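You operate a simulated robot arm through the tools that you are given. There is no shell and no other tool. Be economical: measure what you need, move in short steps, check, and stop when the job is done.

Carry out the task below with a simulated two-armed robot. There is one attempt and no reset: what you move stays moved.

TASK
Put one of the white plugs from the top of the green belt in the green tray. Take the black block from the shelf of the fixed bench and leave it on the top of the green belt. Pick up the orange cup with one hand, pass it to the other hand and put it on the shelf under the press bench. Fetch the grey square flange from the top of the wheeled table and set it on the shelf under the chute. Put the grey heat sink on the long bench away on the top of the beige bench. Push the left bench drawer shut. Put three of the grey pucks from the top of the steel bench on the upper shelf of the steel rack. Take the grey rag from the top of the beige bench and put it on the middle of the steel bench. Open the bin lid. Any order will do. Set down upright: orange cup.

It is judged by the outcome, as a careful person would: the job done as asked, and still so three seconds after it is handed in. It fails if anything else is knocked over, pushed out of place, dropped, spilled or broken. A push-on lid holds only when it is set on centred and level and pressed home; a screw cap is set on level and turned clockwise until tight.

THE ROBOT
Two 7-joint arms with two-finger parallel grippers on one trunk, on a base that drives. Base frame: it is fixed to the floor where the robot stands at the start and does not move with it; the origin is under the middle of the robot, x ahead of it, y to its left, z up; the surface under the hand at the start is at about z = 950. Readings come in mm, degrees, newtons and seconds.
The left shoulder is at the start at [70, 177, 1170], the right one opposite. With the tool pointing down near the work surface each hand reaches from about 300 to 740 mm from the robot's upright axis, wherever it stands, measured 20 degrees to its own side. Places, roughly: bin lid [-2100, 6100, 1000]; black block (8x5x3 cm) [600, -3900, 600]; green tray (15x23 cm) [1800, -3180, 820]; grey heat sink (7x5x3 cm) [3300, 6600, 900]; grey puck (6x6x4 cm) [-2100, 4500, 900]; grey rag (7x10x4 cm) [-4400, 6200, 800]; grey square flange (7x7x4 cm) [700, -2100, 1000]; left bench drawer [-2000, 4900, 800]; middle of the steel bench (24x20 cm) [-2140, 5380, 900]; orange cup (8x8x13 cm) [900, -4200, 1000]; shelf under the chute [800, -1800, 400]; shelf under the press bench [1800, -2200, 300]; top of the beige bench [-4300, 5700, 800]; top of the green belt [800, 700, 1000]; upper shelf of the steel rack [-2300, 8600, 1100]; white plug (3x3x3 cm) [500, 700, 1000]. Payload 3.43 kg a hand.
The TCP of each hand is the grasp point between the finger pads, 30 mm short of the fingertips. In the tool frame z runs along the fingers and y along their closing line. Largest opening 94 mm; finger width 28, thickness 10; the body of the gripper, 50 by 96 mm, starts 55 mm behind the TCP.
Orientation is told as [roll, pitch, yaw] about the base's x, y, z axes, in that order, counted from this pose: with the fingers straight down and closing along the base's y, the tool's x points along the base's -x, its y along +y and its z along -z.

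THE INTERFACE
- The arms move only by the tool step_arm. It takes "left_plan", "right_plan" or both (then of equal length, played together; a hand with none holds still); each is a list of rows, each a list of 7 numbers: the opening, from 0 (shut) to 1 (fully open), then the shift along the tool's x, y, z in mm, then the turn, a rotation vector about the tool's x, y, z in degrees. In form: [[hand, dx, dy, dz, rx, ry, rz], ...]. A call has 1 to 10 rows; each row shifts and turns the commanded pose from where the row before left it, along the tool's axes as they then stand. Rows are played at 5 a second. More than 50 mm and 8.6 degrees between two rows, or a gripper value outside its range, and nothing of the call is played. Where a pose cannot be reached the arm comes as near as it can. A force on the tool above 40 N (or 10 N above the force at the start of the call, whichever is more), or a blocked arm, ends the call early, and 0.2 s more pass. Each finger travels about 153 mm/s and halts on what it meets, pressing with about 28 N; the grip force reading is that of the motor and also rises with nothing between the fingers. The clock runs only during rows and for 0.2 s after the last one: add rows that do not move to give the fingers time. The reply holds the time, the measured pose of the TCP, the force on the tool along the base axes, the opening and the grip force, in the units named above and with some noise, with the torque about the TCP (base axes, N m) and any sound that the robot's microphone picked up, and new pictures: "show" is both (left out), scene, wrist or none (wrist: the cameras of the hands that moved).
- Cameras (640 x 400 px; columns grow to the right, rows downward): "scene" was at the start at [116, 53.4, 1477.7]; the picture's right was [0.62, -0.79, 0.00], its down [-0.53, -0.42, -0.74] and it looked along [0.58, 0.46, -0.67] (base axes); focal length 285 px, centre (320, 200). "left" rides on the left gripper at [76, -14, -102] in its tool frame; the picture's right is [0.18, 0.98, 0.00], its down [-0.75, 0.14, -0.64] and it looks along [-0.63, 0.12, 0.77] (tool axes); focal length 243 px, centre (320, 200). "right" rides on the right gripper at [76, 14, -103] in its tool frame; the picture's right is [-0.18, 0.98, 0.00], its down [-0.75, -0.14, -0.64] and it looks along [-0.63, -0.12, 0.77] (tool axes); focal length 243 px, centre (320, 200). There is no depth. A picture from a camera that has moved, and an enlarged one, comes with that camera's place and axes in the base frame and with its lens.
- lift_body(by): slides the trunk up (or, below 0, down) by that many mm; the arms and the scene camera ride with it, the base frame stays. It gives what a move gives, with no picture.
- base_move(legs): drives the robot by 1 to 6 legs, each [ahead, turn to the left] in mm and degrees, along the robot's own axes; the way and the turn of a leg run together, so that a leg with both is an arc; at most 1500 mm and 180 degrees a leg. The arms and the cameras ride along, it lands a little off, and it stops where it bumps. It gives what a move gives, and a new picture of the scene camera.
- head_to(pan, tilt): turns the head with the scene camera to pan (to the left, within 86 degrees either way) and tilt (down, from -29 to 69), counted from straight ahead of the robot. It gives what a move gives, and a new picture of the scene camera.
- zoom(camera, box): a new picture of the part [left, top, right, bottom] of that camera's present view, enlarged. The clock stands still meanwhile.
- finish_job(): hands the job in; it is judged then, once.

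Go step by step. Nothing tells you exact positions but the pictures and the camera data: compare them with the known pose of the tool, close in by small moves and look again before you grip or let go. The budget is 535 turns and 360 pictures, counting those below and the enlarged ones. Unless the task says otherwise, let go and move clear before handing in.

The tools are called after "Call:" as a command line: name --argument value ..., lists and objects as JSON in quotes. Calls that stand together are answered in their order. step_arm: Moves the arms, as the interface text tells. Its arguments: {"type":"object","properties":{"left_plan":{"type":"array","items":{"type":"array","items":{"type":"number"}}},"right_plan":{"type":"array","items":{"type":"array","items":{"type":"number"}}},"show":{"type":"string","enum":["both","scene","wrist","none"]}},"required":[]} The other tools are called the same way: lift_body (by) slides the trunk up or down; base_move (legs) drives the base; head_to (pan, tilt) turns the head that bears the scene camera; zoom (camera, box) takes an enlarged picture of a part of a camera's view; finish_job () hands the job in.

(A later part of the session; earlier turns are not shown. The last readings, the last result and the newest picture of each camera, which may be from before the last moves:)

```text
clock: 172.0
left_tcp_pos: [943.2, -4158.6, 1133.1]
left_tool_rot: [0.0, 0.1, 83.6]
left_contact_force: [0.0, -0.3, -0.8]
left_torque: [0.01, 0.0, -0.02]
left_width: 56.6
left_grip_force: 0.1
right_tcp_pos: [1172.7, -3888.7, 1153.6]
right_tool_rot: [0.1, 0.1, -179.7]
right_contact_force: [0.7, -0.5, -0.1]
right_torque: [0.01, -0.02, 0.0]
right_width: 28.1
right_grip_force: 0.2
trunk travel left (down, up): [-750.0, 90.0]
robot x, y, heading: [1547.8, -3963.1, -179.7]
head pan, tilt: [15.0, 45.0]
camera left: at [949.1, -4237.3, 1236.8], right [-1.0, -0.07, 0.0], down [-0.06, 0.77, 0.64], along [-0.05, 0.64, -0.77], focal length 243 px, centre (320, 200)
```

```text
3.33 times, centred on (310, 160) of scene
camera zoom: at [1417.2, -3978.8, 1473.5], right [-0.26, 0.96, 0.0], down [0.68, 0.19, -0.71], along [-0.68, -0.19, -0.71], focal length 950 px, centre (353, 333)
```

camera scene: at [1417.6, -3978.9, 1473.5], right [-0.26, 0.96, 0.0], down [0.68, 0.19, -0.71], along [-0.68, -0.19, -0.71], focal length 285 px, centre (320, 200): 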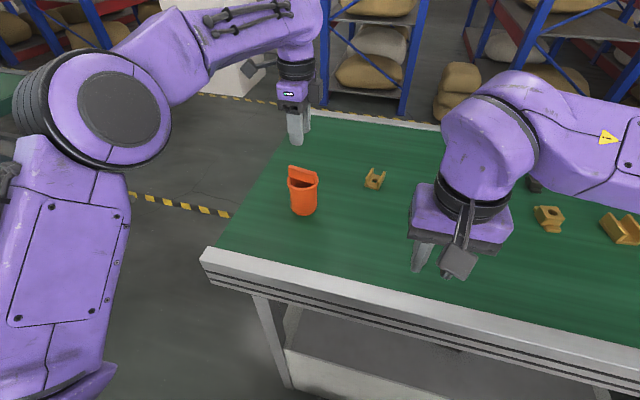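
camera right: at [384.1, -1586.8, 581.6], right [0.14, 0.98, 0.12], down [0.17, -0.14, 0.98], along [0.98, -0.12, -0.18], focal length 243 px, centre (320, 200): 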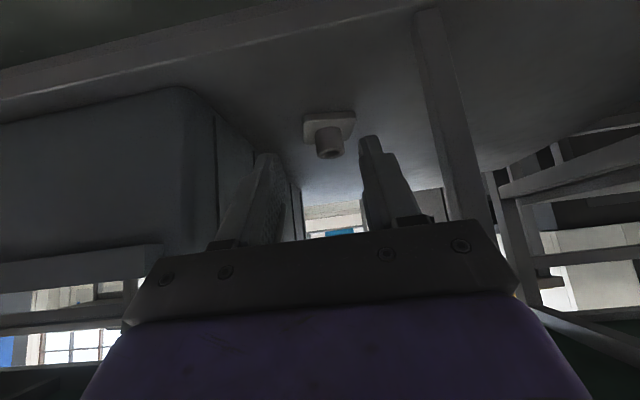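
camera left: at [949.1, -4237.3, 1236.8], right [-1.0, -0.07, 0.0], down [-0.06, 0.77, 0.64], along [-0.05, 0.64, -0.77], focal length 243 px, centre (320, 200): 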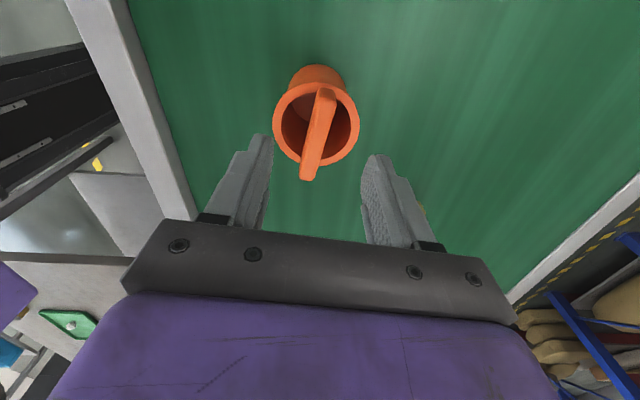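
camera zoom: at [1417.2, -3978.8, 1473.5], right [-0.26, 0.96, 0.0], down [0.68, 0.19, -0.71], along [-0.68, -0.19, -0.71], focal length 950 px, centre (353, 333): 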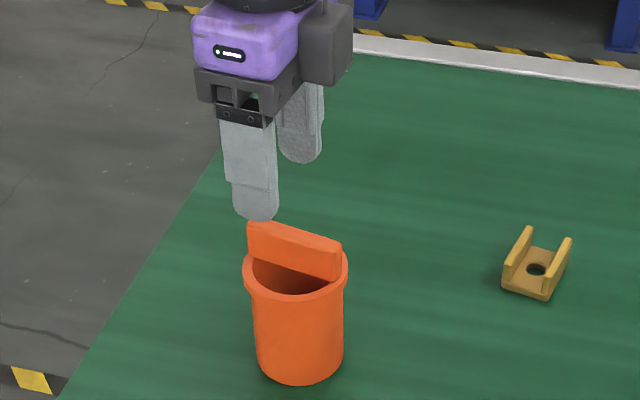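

I shift slightly to the handle's middle and lower until the fingers straddle the bar.

Call:
step_arm --left_plan '[[0.6, -7.3, -2.2, 30, 0, 0, 2], [0.6, 0, 0, 20, 0, 0, 0], [0.6, 0, 0, 12, 0, 0, 0], [0.6, 0, 0, 0, 0, 0, 0]]' --show "wrist"

Call:
zoom --camera "scene" --box '[230, 100, 390, 220]'

```text
clock: 173.0
left_tcp_pos: [945.3, -4152.7, 1071.7]
left_tool_rot: [-0.1, 0.1, 81.7]
left_contact_force: [0.2, -0.2, 0.0]
left_torque: [-0.02, 0.0, -0.01]
left_width: 56.3
left_grip_force: 0.1
right_tcp_pos: [1172.0, -3889.3, 1154.2]
right_tool_rot: [0.0, 0.1, -179.7]
right_contact_force: [-0.2, 0.9, 0.0]
right_torque: [0.01, 0.01, 0.0]
right_width: 28.2
right_grip_force: 0.1
trunk travel left (down, up): [-750.0, 90.0]
robot x, y, heading: [1549.0, -3960.4, -179.8]
head pan, tilt: [15.0, 45.0]
camera left: at [949.4, -4231.0, 1175.2], right [-1.0, -0.04, 0.0], down [-0.03, 0.77, 0.64], along [-0.03, 0.64, -0.77], focal length 243 px, centre (320, 200)
```

left: 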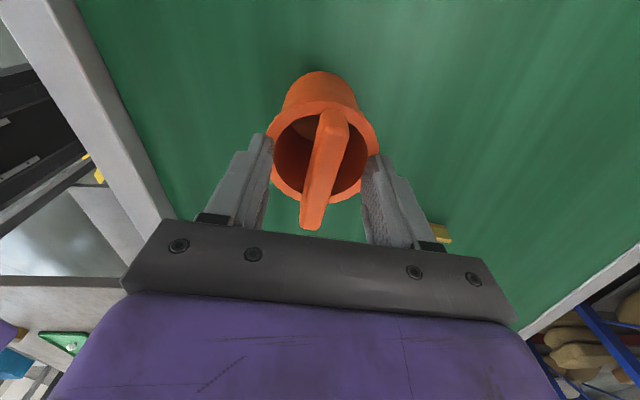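

```text
3.33 times, centred on (310, 160) of scene
camera zoom: at [1417.4, -3978.8, 1473.5], right [-0.26, 0.96, 0.0], down [0.68, 0.19, -0.71], along [-0.68, -0.19, -0.71], focal length 950 px, centre (353, 333)
```

zoom: 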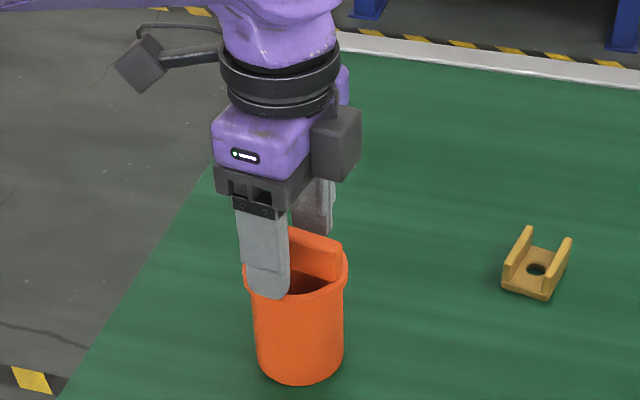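

The bar lies centred between the fingers. I go 5 mm lower and close on it, then lift.

Call:
step_arm --left_plan '[[0.45, 0, 0, 5, 0, 0, 0], [0.0, 0, 0, 0, 0, 0, 0], [0.0, 0, 0, 0, 0, 0, 0], [0.0, 0, 0, 0, 0, 0, 0], [0.0, 0, 0, -15, 0, 0, 0], [0.0, 0, 0, -35, 0, 0, 0], [0, 0, 0, 0, 0, 0, 0]]' --show "wrist"

Call:
zoom --camera "scene" --box '[210, 70, 390, 210]'

```text
clock: 174.6
left_tcp_pos: [945.9, -4152.8, 1116.1]
left_tool_rot: [0.0, 0.3, 81.7]
left_contact_force: [0.7, -0.1, -1.3]
left_torque: [0.0, -0.04, -0.02]
left_width: 17.8
left_grip_force: 27.8
right_tcp_pos: [1172.1, -3889.6, 1152.9]
right_tool_rot: [0.0, 0.1, -179.6]
right_contact_force: [-1.2, -0.6, -0.4]
right_torque: [-0.03, -0.02, -0.03]
right_width: 28.2
right_grip_force: 0.1
trunk travel left (down, up): [-750.0, 90.0]
robot x, y, heading: [1545.6, -3959.3, -179.4]
head pan, tilt: [15.0, 45.0]
camera left: at [949.3, -4230.9, 1219.4], right [-1.0, -0.04, 0.0], down [-0.03, 0.77, 0.64], along [-0.03, 0.64, -0.77], focal length 243 px, centre (320, 200)
```

left: 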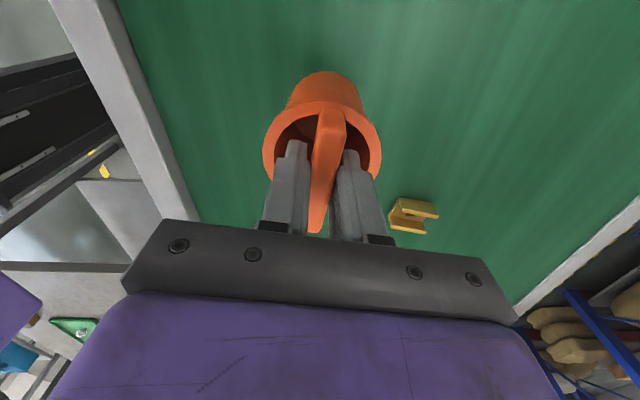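

```text
2.86 times, centred on (300, 140) of scene
camera zoom: at [1416.8, -3979.2, 1473.4], right [-0.26, 0.96, 0.0], down [0.68, 0.19, -0.71], along [-0.68, -0.19, -0.71], focal length 815 px, centre (377, 371)
```

zoom: 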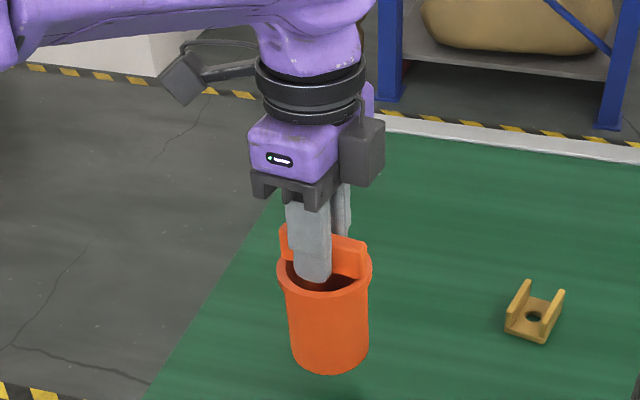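

The cup hangs upright from the left hand. I bring it in front of the robot for the handover.

Call:
step_arm --left_plan '[[0, -10, -6, -35, 0, 0, 0], [0, -30, -20, -15, 0, 0, 0], [0, -30, -20, -10, 0, 0, 0], [0, -30, -20, -4, 0, 0, 0], [0, -30, -20, 0, 0, 0, 0], [0, -19, -14, 0, 0, 0, 0], [0, 0, 0, 0, 0, 0, 0]]' --show "none"

Call:
step_arm --right_plan '[[0.9, 10, -10, 0, 0, -8, 0], [0.9, 10, -10, 0, 0, -8, 0], [0.9, 10, -10, 0, 0, -8, 0], [0.9, 0, 0, 0, 0, -8, 0], [0.9, 0, 0, 0, 0, -8, 0], [0.9, 0, 0, 0, 0, -8, 0], [0.9, 0, 0, 0, 0, -8, 0], [0.9, 0, 0, 0, 0, -8, 0], [0.9, 0, 0, 0, 0, 0, 0]]'

```text
clock: 176.2
left_tcp_pos: [1066.7, -4018.6, 1181.1]
left_tool_rot: [0.1, 0.1, 81.8]
left_contact_force: [-0.5, -0.1, -1.1]
left_torque: [0.0, -0.01, 0.01]
left_width: 17.9
left_grip_force: 28.4
right_tcp_pos: [1172.3, -3889.0, 1152.7]
right_tool_rot: [-0.1, 0.1, -179.7]
right_contact_force: [0.1, -0.4, -0.2]
right_torque: [0.0, 0.03, 0.01]
right_width: 28.1
right_grip_force: 0.1
trunk travel left (down, up): [-750.0, 90.0]
robot x, y, heading: [1545.8, -3958.4, -179.6]
head pan, tilt: [15.0, 45.0]
```

```text
clock: 178.2
left_tcp_pos: [1065.9, -4019.1, 1180.5]
left_tool_rot: [-0.1, 0.1, 81.8]
left_contact_force: [-0.3, 0.3, -1.2]
left_torque: [0.03, 0.0, -0.01]
left_width: 17.7
left_grip_force: 27.9
right_tcp_pos: [1164.9, -3904.2, 1178.5]
right_tool_rot: [0.1, -63.8, -179.9]
right_contact_force: [-0.5, -0.3, 0.3]
right_torque: [0.04, 0.01, 0.0]
right_width: 84.8
right_grip_force: 0.0
right hand out of reach, approached as far as the arm can: row 5, 6, 7, 8
trunk travel left (down, up): [-750.0, 90.0]
robot x, y, heading: [1546.3, -3959.4, -179.9]
head pan, tilt: [15.0, 45.0]
camera scene: at [1417.4, -3978.3, 1473.5], right [-0.26, 0.96, 0.0], down [0.68, 0.19, -0.71], along [-0.68, -0.19, -0.71], focal length 285 px, centre (320, 200)
camera right: at [1290.6, -3918.2, 1154.4], right [-0.08, -0.98, 0.17], down [0.25, 0.14, 0.96], along [-0.97, 0.12, 0.23], focal length 243 px, centre (320, 200)
```

scene: 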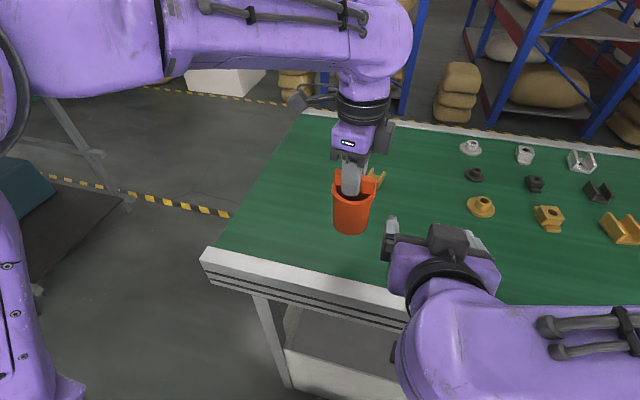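
right: 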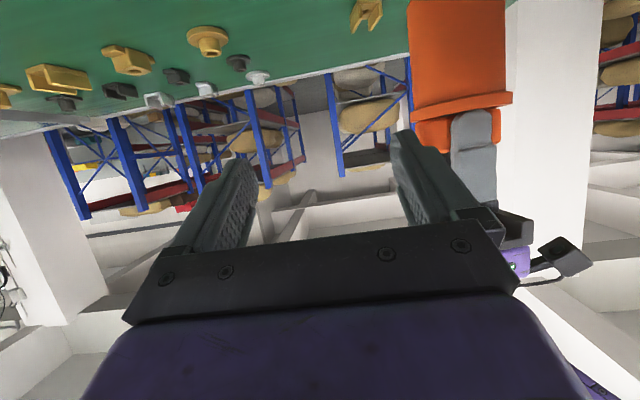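

The cup is at about [1069,-4018], its body's middle near z 1095. I lower and shift the right hand in line with it, in front of the cup.

Call:
step_arm --right_plan '[[1, 10, 14, 5, 0, 0, 0], [1, 0, 0, 0, 0, 0, 0]]' --show "none"

```text
clock: 178.8
left_tcp_pos: [1066.1, -4019.3, 1180.4]
left_tool_rot: [0.0, 0.1, 81.7]
left_contact_force: [-0.1, 0.4, -0.9]
left_torque: [-0.04, -0.01, 0.0]
left_width: 17.7
left_grip_force: 28.1
right_tcp_pos: [1164.3, -3917.9, 1167.7]
right_tool_rot: [0.2, -63.7, -179.8]
right_contact_force: [-0.9, 0.6, -0.3]
right_torque: [0.0, 0.02, 0.04]
right_width: 94.0
right_grip_force: 0.0
trunk travel left (down, up): [-750.0, 90.0]
robot x, y, heading: [1546.5, -3956.3, -180.0]
head pan, tilt: [15.0, 45.0]
```

Call:
step_arm --right_plan '[[1, 22.4, 33.3, 11, 0, 0, 0], [1, 22.4, 33.3, 11, 0, 0, 0], [1, 22.4, 33.3, 11, 0, 0, 0], [1, 0, 0, 0, 0, 0, 0]]'

```text
clock: 179.8
left_tcp_pos: [1066.7, -4019.2, 1180.1]
left_tool_rot: [0.0, 0.0, 81.7]
left_contact_force: [-0.4, -0.1, -0.4]
left_torque: [-0.01, 0.03, 0.0]
left_width: 17.7
left_grip_force: 28.3
right_tcp_pos: [1164.7, -4017.0, 1091.9]
right_tool_rot: [0.0, -63.9, -179.9]
right_contact_force: [-0.1, 0.3, -1.0]
right_torque: [0.0, -0.02, 0.0]
right_width: 94.1
right_grip_force: 0.1
trunk travel left (down, up): [-750.0, 90.0]
robot x, y, heading: [1543.2, -3960.7, -179.6]
head pan, tilt: [15.0, 45.0]
camera scene: at [1417.6, -3978.7, 1473.5], right [-0.26, 0.96, 0.0], down [0.68, 0.19, -0.71], along [-0.68, -0.19, -0.71], focal length 285 px, centre (320, 200)
camera right: at [1290.5, -4032.9, 1068.0], right [-0.08, -0.98, 0.17], down [0.24, 0.14, 0.96], along [-0.97, 0.11, 0.23], focal length 243 px, centre (320, 200)
```

scene: 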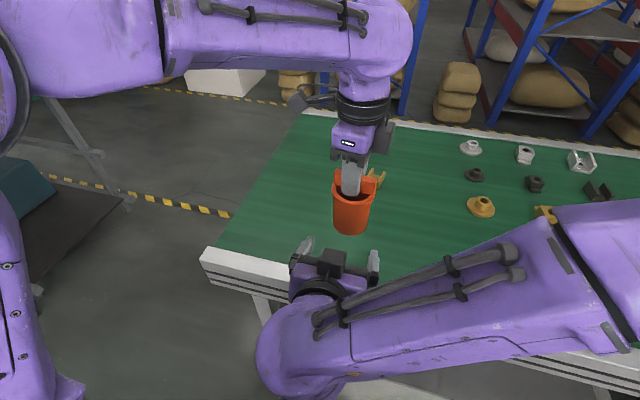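
right: 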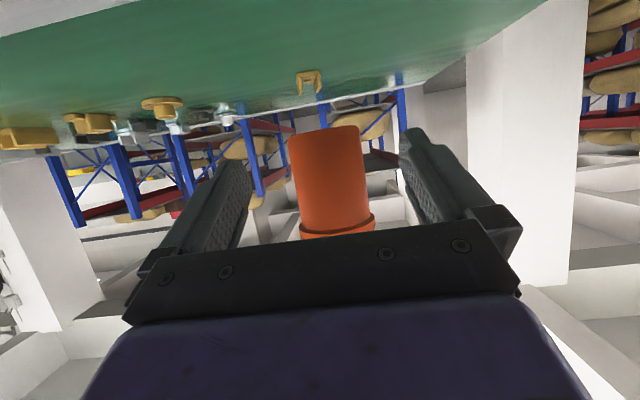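

The cup is centred between the right fingers. I advance and close on the body.

Call:
step_arm --right_plan '[[1, -13.4, 1, 27.2, 0, 0, 0], [1, -13.4, 1, 27.2, 0, 0, 0], [1, -13.4, 1, 27.2, 0, 0, 0], [1, 0, 0, 0, 0, 0, 0]]'

```text
clock: 180.8
left_tcp_pos: [1066.8, -4019.7, 1181.7]
left_tool_rot: [0.1, 0.2, 81.7]
left_contact_force: [-0.4, 0.0, -0.8]
left_torque: [0.03, 0.03, -0.05]
left_width: 18.0
left_grip_force: 27.6
right_tcp_pos: [1072.8, -4021.7, 1092.9]
right_tool_rot: [0.1, -64.0, -179.8]
right_contact_force: [0.6, -1.1, 0.3]
right_torque: [0.01, 0.01, -0.03]
right_width: 94.0
right_grip_force: 0.0
trunk travel left (down, up): [-750.0, 90.0]
robot x, y, heading: [1544.8, -3956.7, -179.9]
head pan, tilt: [15.0, 45.0]
camera scene: at [1417.8, -3979.2, 1473.6], right [-0.26, 0.96, 0.0], down [0.68, 0.19, -0.71], along [-0.68, -0.19, -0.71], focal length 285 px, centre (320, 200)
camera right: at [1199.9, -4036.0, 1068.7], right [-0.08, -0.98, 0.17], down [0.24, 0.14, 0.96], along [-0.97, 0.11, 0.23], focal length 243 px, centre (320, 200)
```

scene: 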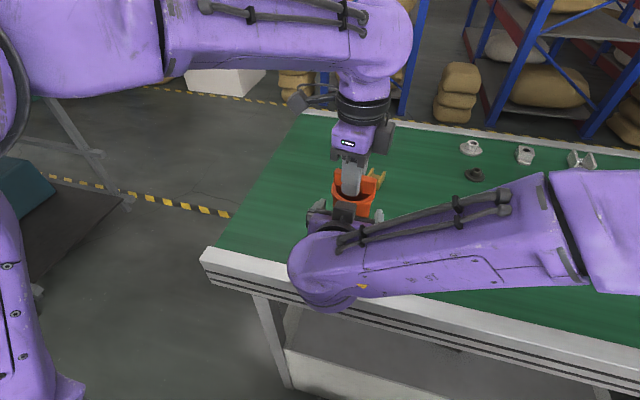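
right: 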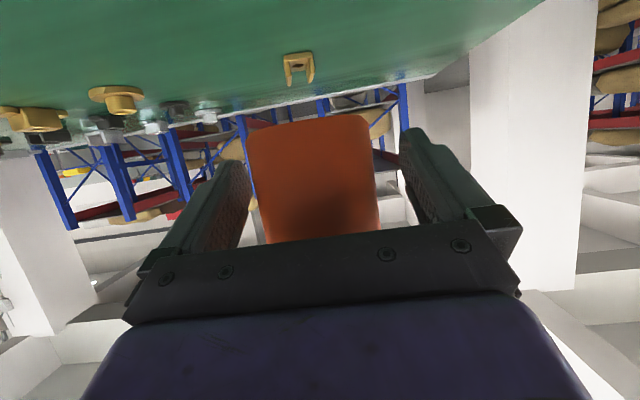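

Good. I close the right hand on the cup.

Call:
step_arm --right_plan '[[0.6, 0, 0, 0, 0, 0, 0], [0.3, 0, 0, 0, 0, 0, 0], [0, 0, 0, 0, 0, 0, 0], [0, 0, 0, 0, 0, 0, 0]]' --show "wrist"

```text
clock: 181.8
left_tcp_pos: [1067.1, -4019.3, 1180.2]
left_tool_rot: [0.1, 0.1, 81.6]
left_contact_force: [2.8, -14.9, 1.7]
left_torque: [-0.65, 0.05, 0.1]
left_width: 18.2
left_grip_force: 28.1
right_tcp_pos: [1073.0, -4020.8, 1092.5]
right_tool_rot: [0.1, -63.9, -180.0]
right_contact_force: [-2.9, 14.3, -1.6]
right_torque: [-0.71, -0.37, -0.18]
right_width: 67.5
right_grip_force: 28.2
trunk travel left (down, up): [-750.0, 90.0]
robot x, y, heading: [1546.9, -3957.1, -179.6]
head pan, tilt: [15.0, 45.0]
camera right: at [1199.8, -4035.7, 1068.6], right [-0.08, -0.98, 0.17], down [0.24, 0.14, 0.96], along [-0.97, 0.12, 0.23], focal length 243 px, centre (320, 200)
```

right: 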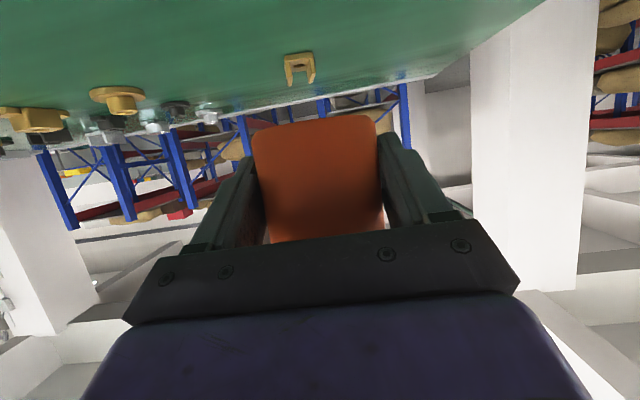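

Both hands hold the cup. Now the left lets go and rises clear.

Call:
step_arm --left_plan '[[0.3, 0, 0, 0, 0, 0, 0], [0.4, 0, 0, 0, 0, 0, 0], [0.4, 0, 0, -20, 0, 0, 0], [0.4, 0, 0, -30, 0, 0, 0], [0.4, 0, 0, -35, 0, 0, 0], [0.4, 0, 0, 0, 0, 0, 0]]' --show "scene"

```text
clock: 183.2
left_tcp_pos: [1067.1, -4019.1, 1265.9]
left_tool_rot: [0.1, 0.1, 81.8]
left_contact_force: [0.8, -0.1, -0.3]
left_torque: [0.01, -0.03, -0.02]
left_width: 37.7
left_grip_force: 0.1
right_tcp_pos: [1073.7, -4021.8, 1094.0]
right_tool_rot: [0.1, -63.9, -179.8]
right_contact_force: [-0.2, 0.6, -0.5]
right_torque: [0.0, -0.02, -0.02]
right_width: 67.4
right_grip_force: 28.1
trunk travel left (down, up): [-750.0, 90.0]
robot x, y, heading: [1542.2, -3959.2, -179.8]
head pan, tilt: [15.0, 45.0]
camera scene: at [1417.4, -3979.1, 1473.5], right [-0.26, 0.96, 0.0], down [0.68, 0.19, -0.71], along [-0.68, -0.19, -0.71], focal length 285 px, centre (320, 200)
```

scene: 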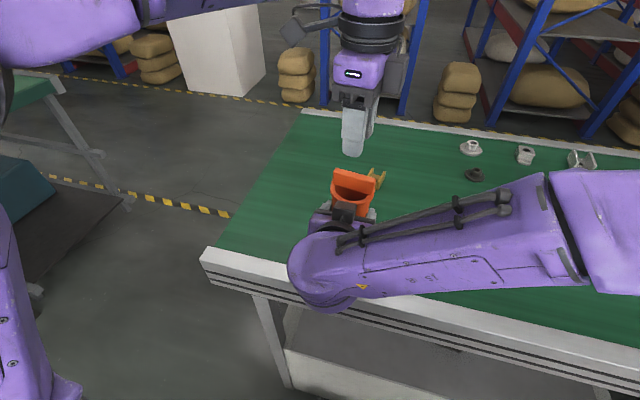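

The right hand holds the cup upright. I move the left hand aside, then turn north, back off and lower the trunk to look at the press bench's shelf.

Call:
step_arm --left_plan '[[0.4, 40, 0, 0, 0, 0, 0], [0.4, 40, 0, 0, 0, 0, 0], [0.4, 40, 0, 0, 0, 0, 0], [0.4, 40, 0, 10, 0, 0, 0], [0.4, 30, 0, 20, 0, 0, -8], [0.4, 0, 0, 20, 0, 0, -8], [0.4, 0, 0, 20, 0, 0, -8], [0.4, 0, 0, 0, 0, 0, -8], [0.4, 0, 0, 0, 0, 0, -8], [0.4, 0, 0, 0, 0, 0, -8]]' --show "none"

Call:
step_arm --left_plan '[[0.4, 0, 0, 0, 0, 0, -8], [0.4, 0, 0, 0, 0, 0, -8], [0.4, 0, 0, 0, 0, 0, -8], [0.4, 0, 0, 0, 0, 0, -8], [0.4, 0, 0, 0, 0, 0, -8], [0.4, 0, 0, 0, 0, 0, -8], [0.4, 0, 0, 0, 0, 0, 0]]' --show "scene"

```text
clock: 185.4
left_tcp_pos: [1039.2, -4206.7, 1195.4]
left_tool_rot: [0.1, 0.1, 129.8]
left_contact_force: [-0.3, -0.6, 0.0]
left_torque: [0.01, 0.03, 0.0]
left_width: 37.7
left_grip_force: 0.0
right_tcp_pos: [1073.3, -4021.7, 1094.1]
right_tool_rot: [0.1, -63.9, -179.7]
right_contact_force: [-0.6, -0.1, 0.0]
right_torque: [0.03, 0.0, 0.0]
right_width: 67.1
right_grip_force: 28.0
trunk travel left (down, up): [-750.0, 90.0]
robot x, y, heading: [1545.4, -3958.4, -179.6]
head pan, tilt: [15.0, 45.0]
```

```text
clock: 187.0
left_tcp_pos: [1039.4, -4206.8, 1196.8]
left_tool_rot: [0.1, -0.1, 177.9]
left_contact_force: [-0.4, -0.4, 0.2]
left_torque: [-0.03, 0.02, -0.01]
left_width: 37.8
left_grip_force: 0.1
right_tcp_pos: [1072.5, -4021.9, 1093.3]
right_tool_rot: [0.1, -64.0, -179.8]
right_contact_force: [0.2, -0.5, -0.4]
right_torque: [-0.01, -0.01, 0.03]
right_width: 67.4
right_grip_force: 28.0
trunk travel left (down, up): [-750.0, 90.0]
robot x, y, heading: [1543.8, -3955.3, -179.8]
head pan, tilt: [15.0, 45.0]
camera scene: at [1417.5, -3979.2, 1473.5], right [-0.26, 0.96, 0.0], down [0.68, 0.19, -0.71], along [-0.68, -0.19, -0.71], focal length 285 px, centre (320, 200)
```

scene: 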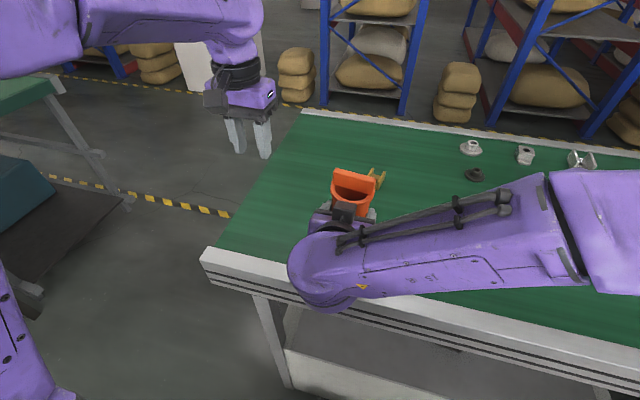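

I pull both hands in, then move to about [1780,-4090] facing north, where elbows clear bench and pole, before lowering the trunk.

Call:
step_arm --left_plan '[[0.4, 43, 0, 0, 0, 0, 0], [0.4, 43, 0, 0, 0, 0, 0], [0.4, 43, 0, 0, 0, 0, 0], [0.4, 43, 0, 0, 0, 0, 0], [0.4, 0, 0, 0, 0, 0, 0]]' --right_plan '[[0, 8, 0, -18, 0, 0, 0], [0, 8, 0, -18, 0, 0, 0], [0, 8, 0, -18, 0, 0, 0], [0, 0, 0, 0, 0, 0, 0], [0, 0, 0, 0, 0, 0, 0]]' --show "none"

Call:
base_move --legs '[[0, -29.4], [-271, 0], [0, -60.6]]'

Call:
head_to --pan 0 --tilt 45

```text
clock: 188.2
left_tcp_pos: [1112.4, -4262.7, 1177.7]
left_tool_rot: [-1.0, -0.2, 177.8]
left_contact_force: [0.6, 0.2, -0.4]
left_torque: [0.01, 0.01, 0.01]
left_width: 37.5
left_grip_force: 0.1
left hand out of reach, approached as far as the arm can: row 2, 3, 4
right_tcp_pos: [1132.0, -4022.4, 1093.6]
right_tool_rot: [0.1, -63.8, -179.7]
right_contact_force: [-0.6, 0.8, -1.3]
right_torque: [0.04, -0.03, 0.0]
right_width: 67.2
right_grip_force: 27.5
trunk travel left (down, up): [-750.0, 90.0]
robot x, y, heading: [1548.5, -3955.9, -179.7]
head pan, tilt: [15.0, 45.0]
```

```text
clock: 194.3
left_tcp_pos: [1477.2, -3656.4, 1175.1]
left_tool_rot: [-1.0, 0.1, 87.9]
left_contact_force: [-0.8, 0.3, -0.2]
left_torque: [0.03, 0.0, -0.01]
left_width: 37.3
left_grip_force: 0.0
right_tcp_pos: [1720.3, -3678.3, 1094.3]
right_tool_rot: [0.0, -63.9, 90.2]
right_contact_force: [0.6, -0.9, -1.6]
right_torque: [-0.02, -0.05, 0.01]
right_width: 67.0
right_grip_force: 28.1
trunk travel left (down, up): [-750.0, 90.0]
robot x, y, heading: [1785.8, -4091.1, 90.3]
head pan, tilt: [15.0, 45.0]
camera scene: at [1760.7, -3960.3, 1473.5], right [0.97, 0.26, 0.0], down [0.19, -0.68, -0.71], along [-0.18, 0.68, -0.71], focal length 285 px, centre (320, 200)
```

scene: 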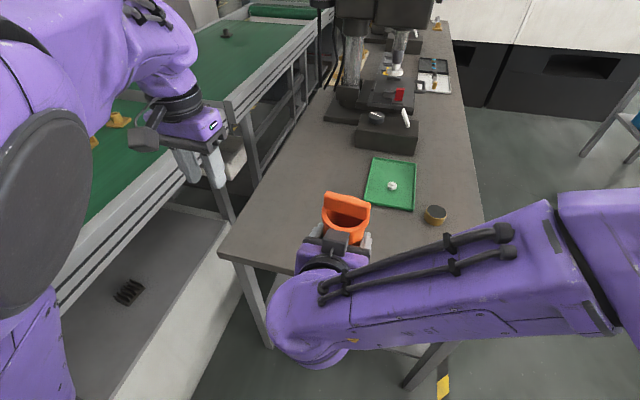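

```text
clock: 195.1
left_tcp_pos: [1478.5, -3657.6, 1176.0]
left_tool_rot: [-1.3, 0.0, 87.9]
left_contact_force: [-0.2, -0.3, -0.2]
left_torque: [0.02, 0.01, 0.03]
left_width: 37.7
left_grip_force: 0.1
right_tcp_pos: [1719.6, -3676.5, 1093.3]
right_tool_rot: [0.1, -63.9, 90.2]
right_contact_force: [0.4, 0.3, -0.1]
right_torque: [-0.01, 0.0, 0.02]
right_width: 66.8
right_grip_force: 28.3
trunk travel left (down, up): [-750.0, 90.0]
robot x, y, heading: [1785.3, -4092.8, 90.5]
head pan, tilt: [0.0, 45.0]
camera scene: at [1782.0, -3957.5, 1473.5], right [1.0, 0.0, 0.0], down [0.0, -0.71, -0.71], along [0.0, 0.71, -0.71], focal length 285 px, centre (320, 200)
```

scene: 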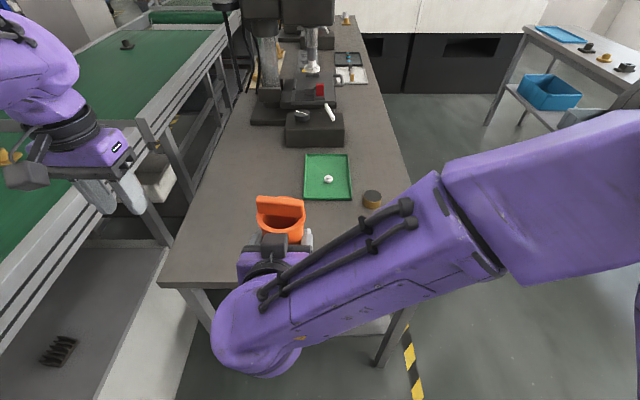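

On this side I also see a black finned block on the fixed bench's shelf at about [1059,-3690,615] (to check later). I tuck the left hand further back and lower the trunk.

Call:
step_arm --left_plan '[[0.4, 30, 30, 0, 0, 0, 0], [0.4, 35, 20, 0, 0, 0, 0], [0.4, 35, 0, 0, 0, 0, 0], [0.4, 0, 0, 0, 0, 0, 0]]' --show "none"

Call:
lift_body --by -400

Call:
head_to --pan 0 --tilt 40

```text
clock: 196.1
left_tcp_pos: [1396.7, -3728.4, 1164.3]
left_tool_rot: [-2.0, -0.1, 88.0]
left_contact_force: [-0.7, 0.6, -0.9]
left_torque: [-0.02, 0.01, -0.01]
left_width: 37.7
left_grip_force: 0.2
left hand out of reach, approached as far as the arm can: row 1, 2, 3
right_tcp_pos: [1721.2, -3676.3, 1093.5]
right_tool_rot: [0.1, -64.0, 90.2]
right_contact_force: [-0.7, -0.3, -0.7]
right_torque: [-0.03, 0.03, 0.04]
right_width: 67.0
right_grip_force: 28.2
trunk travel left (down, up): [-750.0, 90.0]
robot x, y, heading: [1783.3, -4089.4, 90.5]
head pan, tilt: [0.0, 45.0]
```

```text
clock: 199.9
left_tcp_pos: [1396.4, -3728.0, 764.1]
left_tool_rot: [-1.9, 0.1, 88.0]
left_contact_force: [-0.2, -0.1, 0.0]
left_torque: [0.0, 0.01, -0.02]
left_width: 37.5
left_grip_force: 0.0
right_tcp_pos: [1720.2, -3677.0, 694.4]
right_tool_rot: [0.0, -63.8, 90.1]
right_contact_force: [0.1, -0.1, -1.2]
right_torque: [-0.02, -0.04, -0.01]
right_width: 66.8
right_grip_force: 28.0
trunk travel left (down, up): [-350.0, 490.0]
robot x, y, heading: [1785.1, -4092.1, 90.2]
head pan, tilt: [0.0, 45.0]
```

```text
clock: 200.5
left_tcp_pos: [1396.8, -3727.9, 762.9]
left_tool_rot: [-1.9, 0.0, 87.9]
left_contact_force: [-0.4, 0.4, -0.1]
left_torque: [0.02, 0.02, -0.03]
left_width: 37.8
left_grip_force: 0.0
right_tcp_pos: [1720.3, -3677.8, 694.6]
right_tool_rot: [0.0, -63.9, 90.2]
right_contact_force: [-0.1, 0.5, 0.7]
right_torque: [-0.03, 0.0, 0.0]
right_width: 66.9
right_grip_force: 27.7
trunk travel left (down, up): [-350.0, 490.0]
robot x, y, heading: [1779.7, -4091.4, 90.2]
head pan, tilt: [0.0, 40.0]
camera scene: at [1782.0, -3953.9, 1080.8], right [1.0, 0.0, 0.0], down [0.0, -0.64, -0.77], along [0.0, 0.77, -0.64], focal length 285 px, centre (320, 200)
```

scene: 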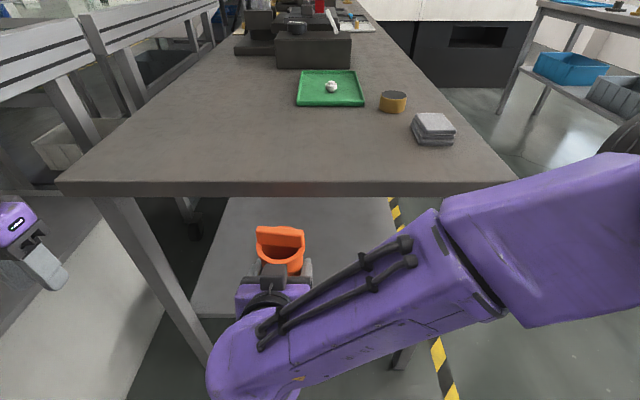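

The shelf's front edge is at about y -3536, recessed under the bench top; its left end near x 1466. I lower further, then reach the cup in under the bench.

Call:
lift_body --by -270

Call:
step_arm --right_plan '[[0, -15.5, 0, 31.5, 0, 0, 0], [0, -15.5, 0, 31.5, 0, 0, 0], [0, 0, 0, 0, 0, 0, 0]]'

```text
clock: 203.3
left_tcp_pos: [1396.7, -3728.2, 494.1]
left_tool_rot: [-1.9, 0.1, 88.0]
left_contact_force: [0.0, 0.8, -0.1]
left_torque: [0.01, -0.03, 0.0]
left_width: 37.7
left_grip_force: 0.1
right_tcp_pos: [1721.3, -3676.9, 423.4]
right_tool_rot: [0.0, -63.9, 90.1]
right_contact_force: [0.8, -0.3, -0.7]
right_torque: [-0.01, 0.03, 0.02]
right_width: 67.0
right_grip_force: 28.3
trunk travel left (down, up): [-80.0, 760.0]
robot x, y, heading: [1781.4, -4093.3, 90.0]
head pan, tilt: [0.0, 40.0]
```

```text
clock: 204.1
left_tcp_pos: [1397.0, -3727.7, 493.8]
left_tool_rot: [-1.9, 0.1, 88.0]
left_contact_force: [-0.4, 0.5, 0.4]
left_torque: [0.02, -0.03, -0.01]
left_width: 37.5
left_grip_force: 0.0
right_tcp_pos: [1719.8, -3607.3, 423.2]
right_tool_rot: [0.1, -63.9, 90.2]
right_contact_force: [-0.3, 0.4, -1.6]
right_torque: [-0.03, -0.01, 0.0]
right_width: 67.0
right_grip_force: 27.9
trunk travel left (down, up): [-80.0, 760.0]
robot x, y, heading: [1781.7, -4094.7, 90.0]
head pan, tilt: [0.0, 40.0]
camera scene: at [1782.0, -3953.9, 810.8], right [1.0, 0.0, 0.0], down [0.0, -0.64, -0.77], along [0.0, 0.77, -0.64], focal length 285 px, centre (320, 200)
camera right: at [1707.1, -3733.1, 399.8], right [-0.98, 0.08, 0.17], down [0.14, -0.24, 0.96], along [0.11, 0.97, 0.23], focal length 243 px, centre (320, 200)
```

scene: 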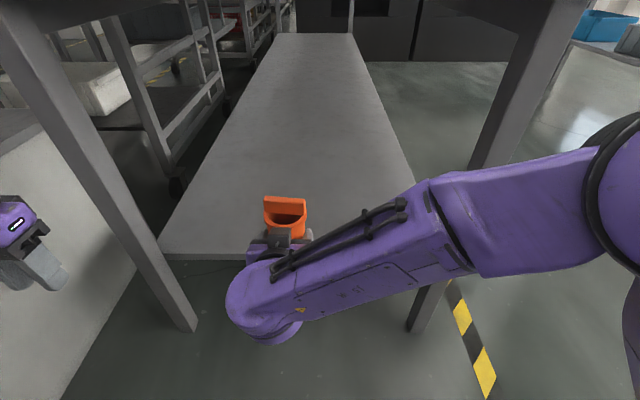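
right: 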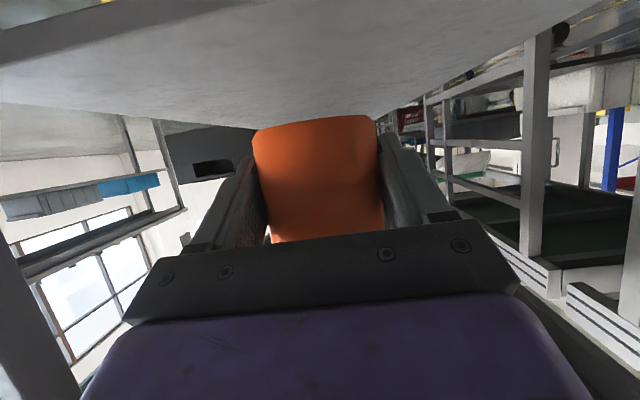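

The shelf is clear. I reach in further in steps, watching the elbow and the right leg.

Call:
step_arm --right_plan '[[0, -15.5, 0, 31.5, 0, 0, 0], [0, -15.5, 0, 31.5, 0, 0, 0], [0, 0, 0, 0, 0, 0, 0]]' --show "scene"

```text
clock: 204.9
left_tcp_pos: [1396.9, -3728.1, 494.3]
left_tool_rot: [-1.9, 0.1, 88.0]
left_contact_force: [-0.2, 0.3, 0.6]
left_torque: [-0.03, 0.02, -0.01]
left_width: 37.8
left_grip_force: 0.0
right_tcp_pos: [1720.3, -3536.6, 424.2]
right_tool_rot: [0.0, -63.9, 90.3]
right_contact_force: [-0.1, 0.2, -1.4]
right_torque: [-0.02, -0.01, 0.0]
right_width: 66.7
right_grip_force: 28.4
trunk travel left (down, up): [-80.0, 760.0]
robot x, y, heading: [1782.5, -4086.3, 90.0]
head pan, tilt: [0.0, 40.0]
camera scene: at [1782.0, -3953.8, 810.8], right [1.0, 0.0, 0.0], down [0.0, -0.64, -0.77], along [0.0, 0.77, -0.64], focal length 285 px, centre (320, 200)
```

scene: 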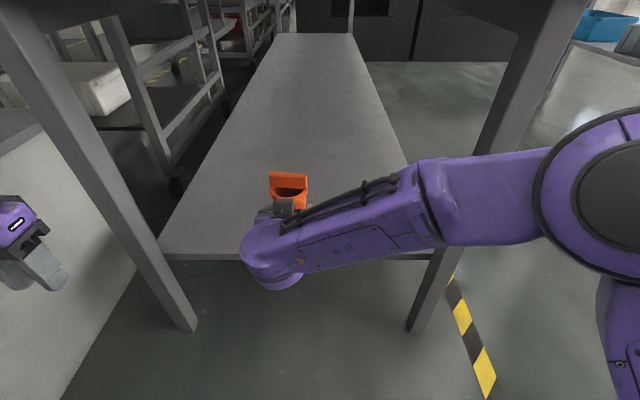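

Call:
step_arm --right_plan '[[0, -11, 0, 22.5, 0, 0, 0], [0, -11, 0, 22.5, 0, 0, 0], [0, 0, 0, 0, 0, 0, 0]]' --show "scene"

Call:
lift_body --by -50

Call:
zoom --camera "right" --box '[0, 0, 640, 400]'

```text
clock: 205.7
left_tcp_pos: [1396.1, -3727.9, 493.9]
left_tool_rot: [-2.0, 0.1, 88.0]
left_contact_force: [-0.5, -0.8, -0.1]
left_torque: [0.0, 0.0, -0.02]
left_width: 37.6
left_grip_force: 0.0
right_tcp_pos: [1718.1, -3487.8, 423.9]
right_tool_rot: [0.0, -63.9, 90.2]
right_contact_force: [-0.2, -0.5, -1.0]
right_torque: [0.0, 0.02, 0.03]
right_width: 66.8
right_grip_force: 28.3
trunk travel left (down, up): [-80.0, 760.0]
robot x, y, heading: [1780.2, -4089.6, 90.3]
head pan, tilt: [0.0, 40.0]
camera scene: at [1782.0, -3953.8, 810.8], right [1.0, 0.0, 0.0], down [0.0, -0.64, -0.77], along [0.0, 0.77, -0.64], focal length 285 px, centre (320, 200)
```

scene: 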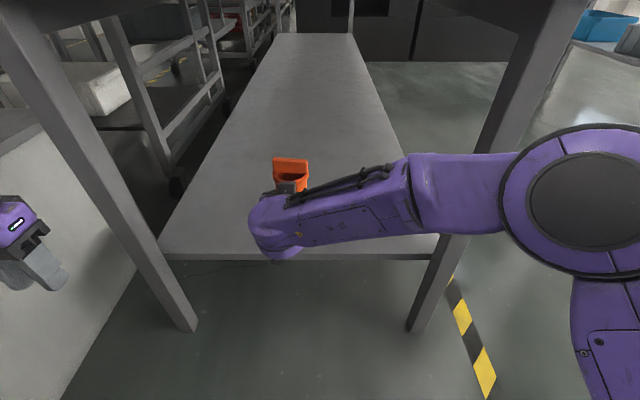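

```text
clock: 206.6
left_tcp_pos: [1396.6, -3728.0, 444.5]
left_tool_rot: [-1.9, 0.1, 88.1]
left_contact_force: [-0.6, 0.4, 0.1]
left_torque: [0.02, -0.02, 0.04]
left_width: 37.4
left_grip_force: 0.1
right_tcp_pos: [1718.7, -3485.8, 373.9]
right_tool_rot: [0.0, -63.8, 90.1]
right_contact_force: [-0.2, -0.5, -0.5]
right_torque: [-0.01, -0.02, 0.04]
right_width: 66.7
right_grip_force: 28.1
trunk travel left (down, up): [-30.0, 810.0]
robot x, y, heading: [1785.2, -4091.0, 90.4]
head pan, tilt: [0.0, 40.0]
```

```text
1.00 times, centred on (320, 200) of right (not enlarged: the box is as wide or as high as the picture)
camera zoom: at [1706.5, -3612.9, 350.5], right [-0.98, 0.08, 0.17], down [0.14, -0.24, 0.96], along [0.11, 0.97, 0.23], focal length 243 px, centre (320, 200)
```

zoom: 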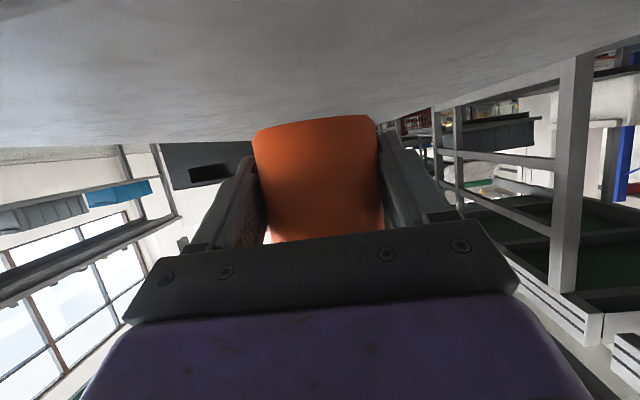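

I lower the cup in small steps until it touches the shelf.

Call:
step_arm --right_plan '[[0, 7.2, 0, 3.5, 0, 0, 0], [0, 5.4, 0, 2.65, 0, 0, 0], [0, 3.6, 0, 1.8, 0, 0, 0], [0, 3.6, 0, 1.8, 0, 0, 0], [0, 0, 0, 0, 0, 0, 0]]' --show "wrist"

```text
clock: 207.8
left_tcp_pos: [1397.6, -3727.0, 444.1]
left_tool_rot: [-1.9, 0.1, 88.0]
left_contact_force: [-0.7, 0.5, -1.1]
left_torque: [-0.01, 0.0, -0.02]
left_width: 37.6
left_grip_force: 0.0
right_tcp_pos: [1719.3, -3486.8, 351.8]
right_tool_rot: [0.0, -63.8, 90.2]
right_contact_force: [1.3, 0.3, -1.1]
right_torque: [-0.05, -0.01, 0.02]
right_width: 66.9
right_grip_force: 28.1
trunk travel left (down, up): [-30.0, 810.0]
robot x, y, heading: [1783.0, -4088.8, 90.0]
head pan, tilt: [0.0, 40.0]
camera right: at [1706.4, -3612.8, 328.1], right [-0.98, 0.08, 0.17], down [0.14, -0.24, 0.96], along [0.11, 0.97, 0.23], focal length 243 px, centre (320, 200)
```

right: 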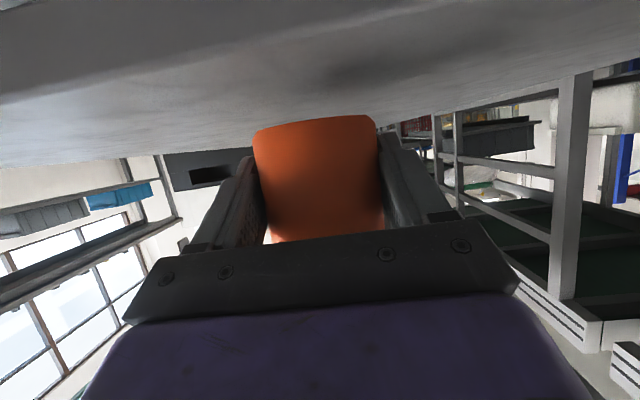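

Call:
step_arm --right_plan '[[0, 4.5, 0, 2.2, 0, 0, 0], [0, 3.6, 0, 1.8, 0, 0, 0], [0, 3.6, 0, 1.8, 0, 0, 0], [0, 3.6, 0, 1.8, 0, 0, 0], [0, 3.6, 0, 1.8, 0, 0, 0], [0, 0, 0, 0, 0, 0, 0]]' --show "wrist"

```text
clock: 209.2
left_tcp_pos: [1396.2, -3729.0, 444.6]
left_tool_rot: [-1.9, -0.1, 88.0]
left_contact_force: [0.1, 0.0, -0.2]
left_torque: [-0.01, 0.02, -0.03]
left_width: 37.8
left_grip_force: 0.2
right_tcp_pos: [1719.7, -3486.2, 333.5]
right_tool_rot: [0.1, -64.1, 90.1]
right_contact_force: [-1.2, -0.8, 8.6]
right_torque: [-0.15, -0.17, -0.05]
right_width: 66.6
right_grip_force: 27.9
trunk travel left (down, up): [-30.0, 810.0]
robot x, y, heading: [1781.8, -4088.4, 90.2]
head pan, tilt: [0.0, 40.0]
camera right: at [1706.6, -3612.5, 308.9], right [-0.98, 0.08, 0.17], down [0.14, -0.25, 0.96], along [0.11, 0.97, 0.23], focal length 243 px, centre (320, 200)
```

right: 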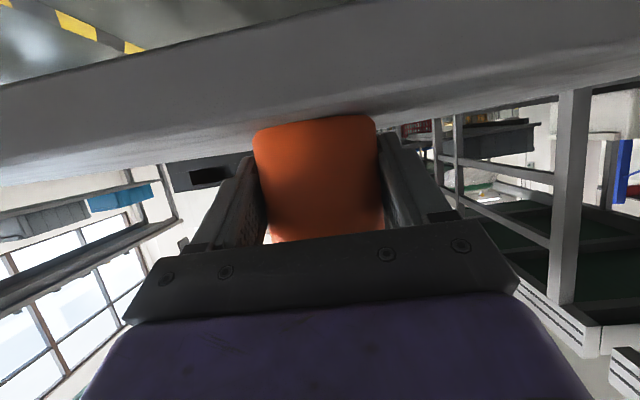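

Touching, but only about 16 mm inside the shelf's edge. I raise slightly, go 22 mm deeper, and set down again.

Call:
step_arm --right_plan '[[0, -6.3, 0, -3, 0, 0, 0], [0, -4.9, 0, 9.9, 0, 0, 0], [0, -4.9, 0, 9.9, 0, 0, 0], [0, 3.6, 0, 1.8, 0, 0, 0], [0, 2.7, 0, 1.3, 0, 0, 0], [0, 0, 0, 0, 0, 0, 0]]' --show "both"

```text
clock: 210.6
left_tcp_pos: [1396.3, -3728.1, 445.0]
left_tool_rot: [-1.9, 0.0, 88.0]
left_contact_force: [0.3, 0.4, -0.2]
left_torque: [-0.03, 0.02, -0.04]
left_width: 37.3
left_grip_force: 0.0
right_tcp_pos: [1719.3, -3463.6, 333.4]
right_tool_rot: [0.1, -64.1, 90.1]
right_contact_force: [-0.4, 0.4, 8.3]
right_torque: [-0.12, -0.18, 0.05]
right_width: 66.9
right_grip_force: 27.8
trunk travel left (down, up): [-30.0, 810.0]
robot x, y, heading: [1779.4, -4089.1, 90.2]
head pan, tilt: [0.0, 40.0]
camera scene: at [1782.1, -3954.7, 761.1], right [1.0, 0.0, 0.0], down [0.0, -0.64, -0.77], along [0.0, 0.77, -0.64], focal length 285 px, centre (320, 200)
camera right: at [1706.2, -3590.3, 308.8], right [-0.98, 0.08, 0.17], down [0.14, -0.25, 0.96], along [0.11, 0.97, 0.23], focal length 243 px, centre (320, 200)
```

scene: 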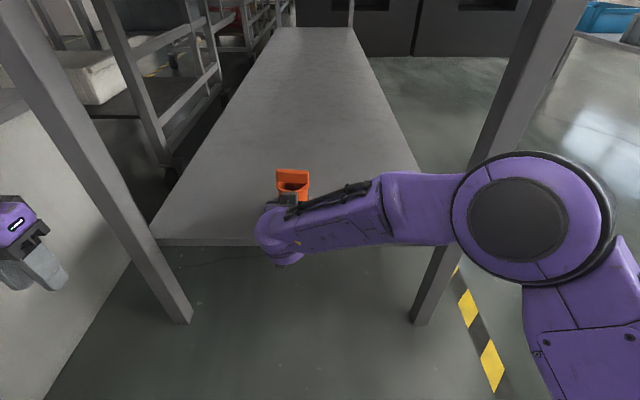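
right: 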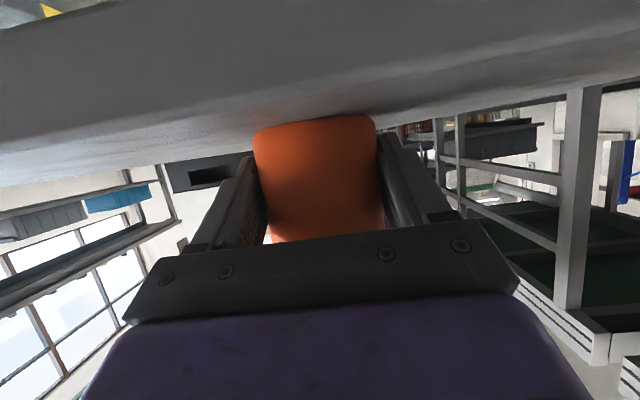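

The cup is well inside and resting. I open the right hand and draw straight back.

Call:
step_arm --right_plan '[[0.85, 0, 0, 0, 0, 0, 0], [1, 0, 0, 0, 0, 0, 0], [1, 0, 0, 0, 0, 0, 0], [1, 6.6, 0, -13.4, 0, 0, 0], [1, 13.2, 0, -27, 0, 0, 0], [1, 15.5, 0, -31.5, 0, 0, 0], [1, 15.5, 0, -31.5, 0, 0, 0], [1, 15.5, 0, -31.5, 0, 0, 0], [1, 0, 0, 0, 0, 0, 0]]'

```text
clock: 212.6
left_tcp_pos: [1397.8, -3728.4, 442.2]
left_tool_rot: [-1.9, 0.1, 87.9]
left_contact_force: [0.6, -0.4, -0.1]
left_torque: [0.01, -0.01, -0.01]
left_width: 37.7
left_grip_force: 0.0
right_tcp_pos: [1719.2, -3614.9, 329.4]
right_tool_rot: [0.0, -63.8, 90.2]
right_contact_force: [1.0, 0.6, -0.4]
right_torque: [0.05, 0.01, 0.0]
right_width: 93.9
right_grip_force: 0.1
trunk travel left (down, up): [-30.0, 810.0]
robot x, y, heading: [1781.7, -4092.4, 90.2]
head pan, tilt: [0.0, 40.0]
camera scene: at [1782.0, -3954.0, 760.8], right [1.0, 0.0, 0.0], down [0.0, -0.64, -0.77], along [0.0, 0.77, -0.64], focal length 285 px, centre (320, 200)
camera right: at [1706.9, -3741.6, 306.2], right [-0.98, 0.08, 0.17], down [0.14, -0.25, 0.96], along [0.11, 0.97, 0.23], focal length 243 px, centre (320, 200)
```

scene: 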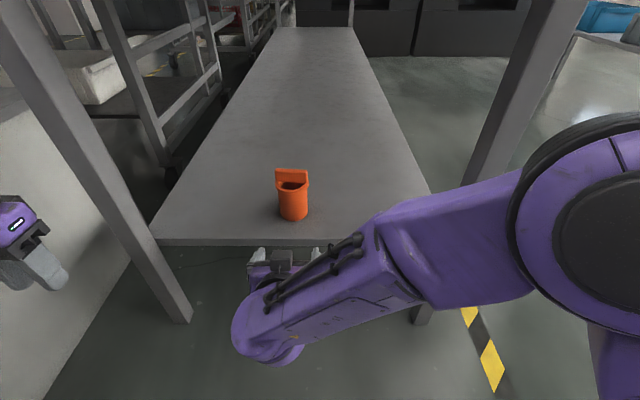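
right: 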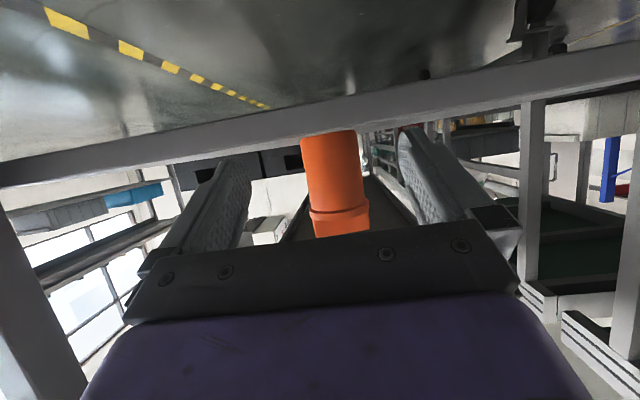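

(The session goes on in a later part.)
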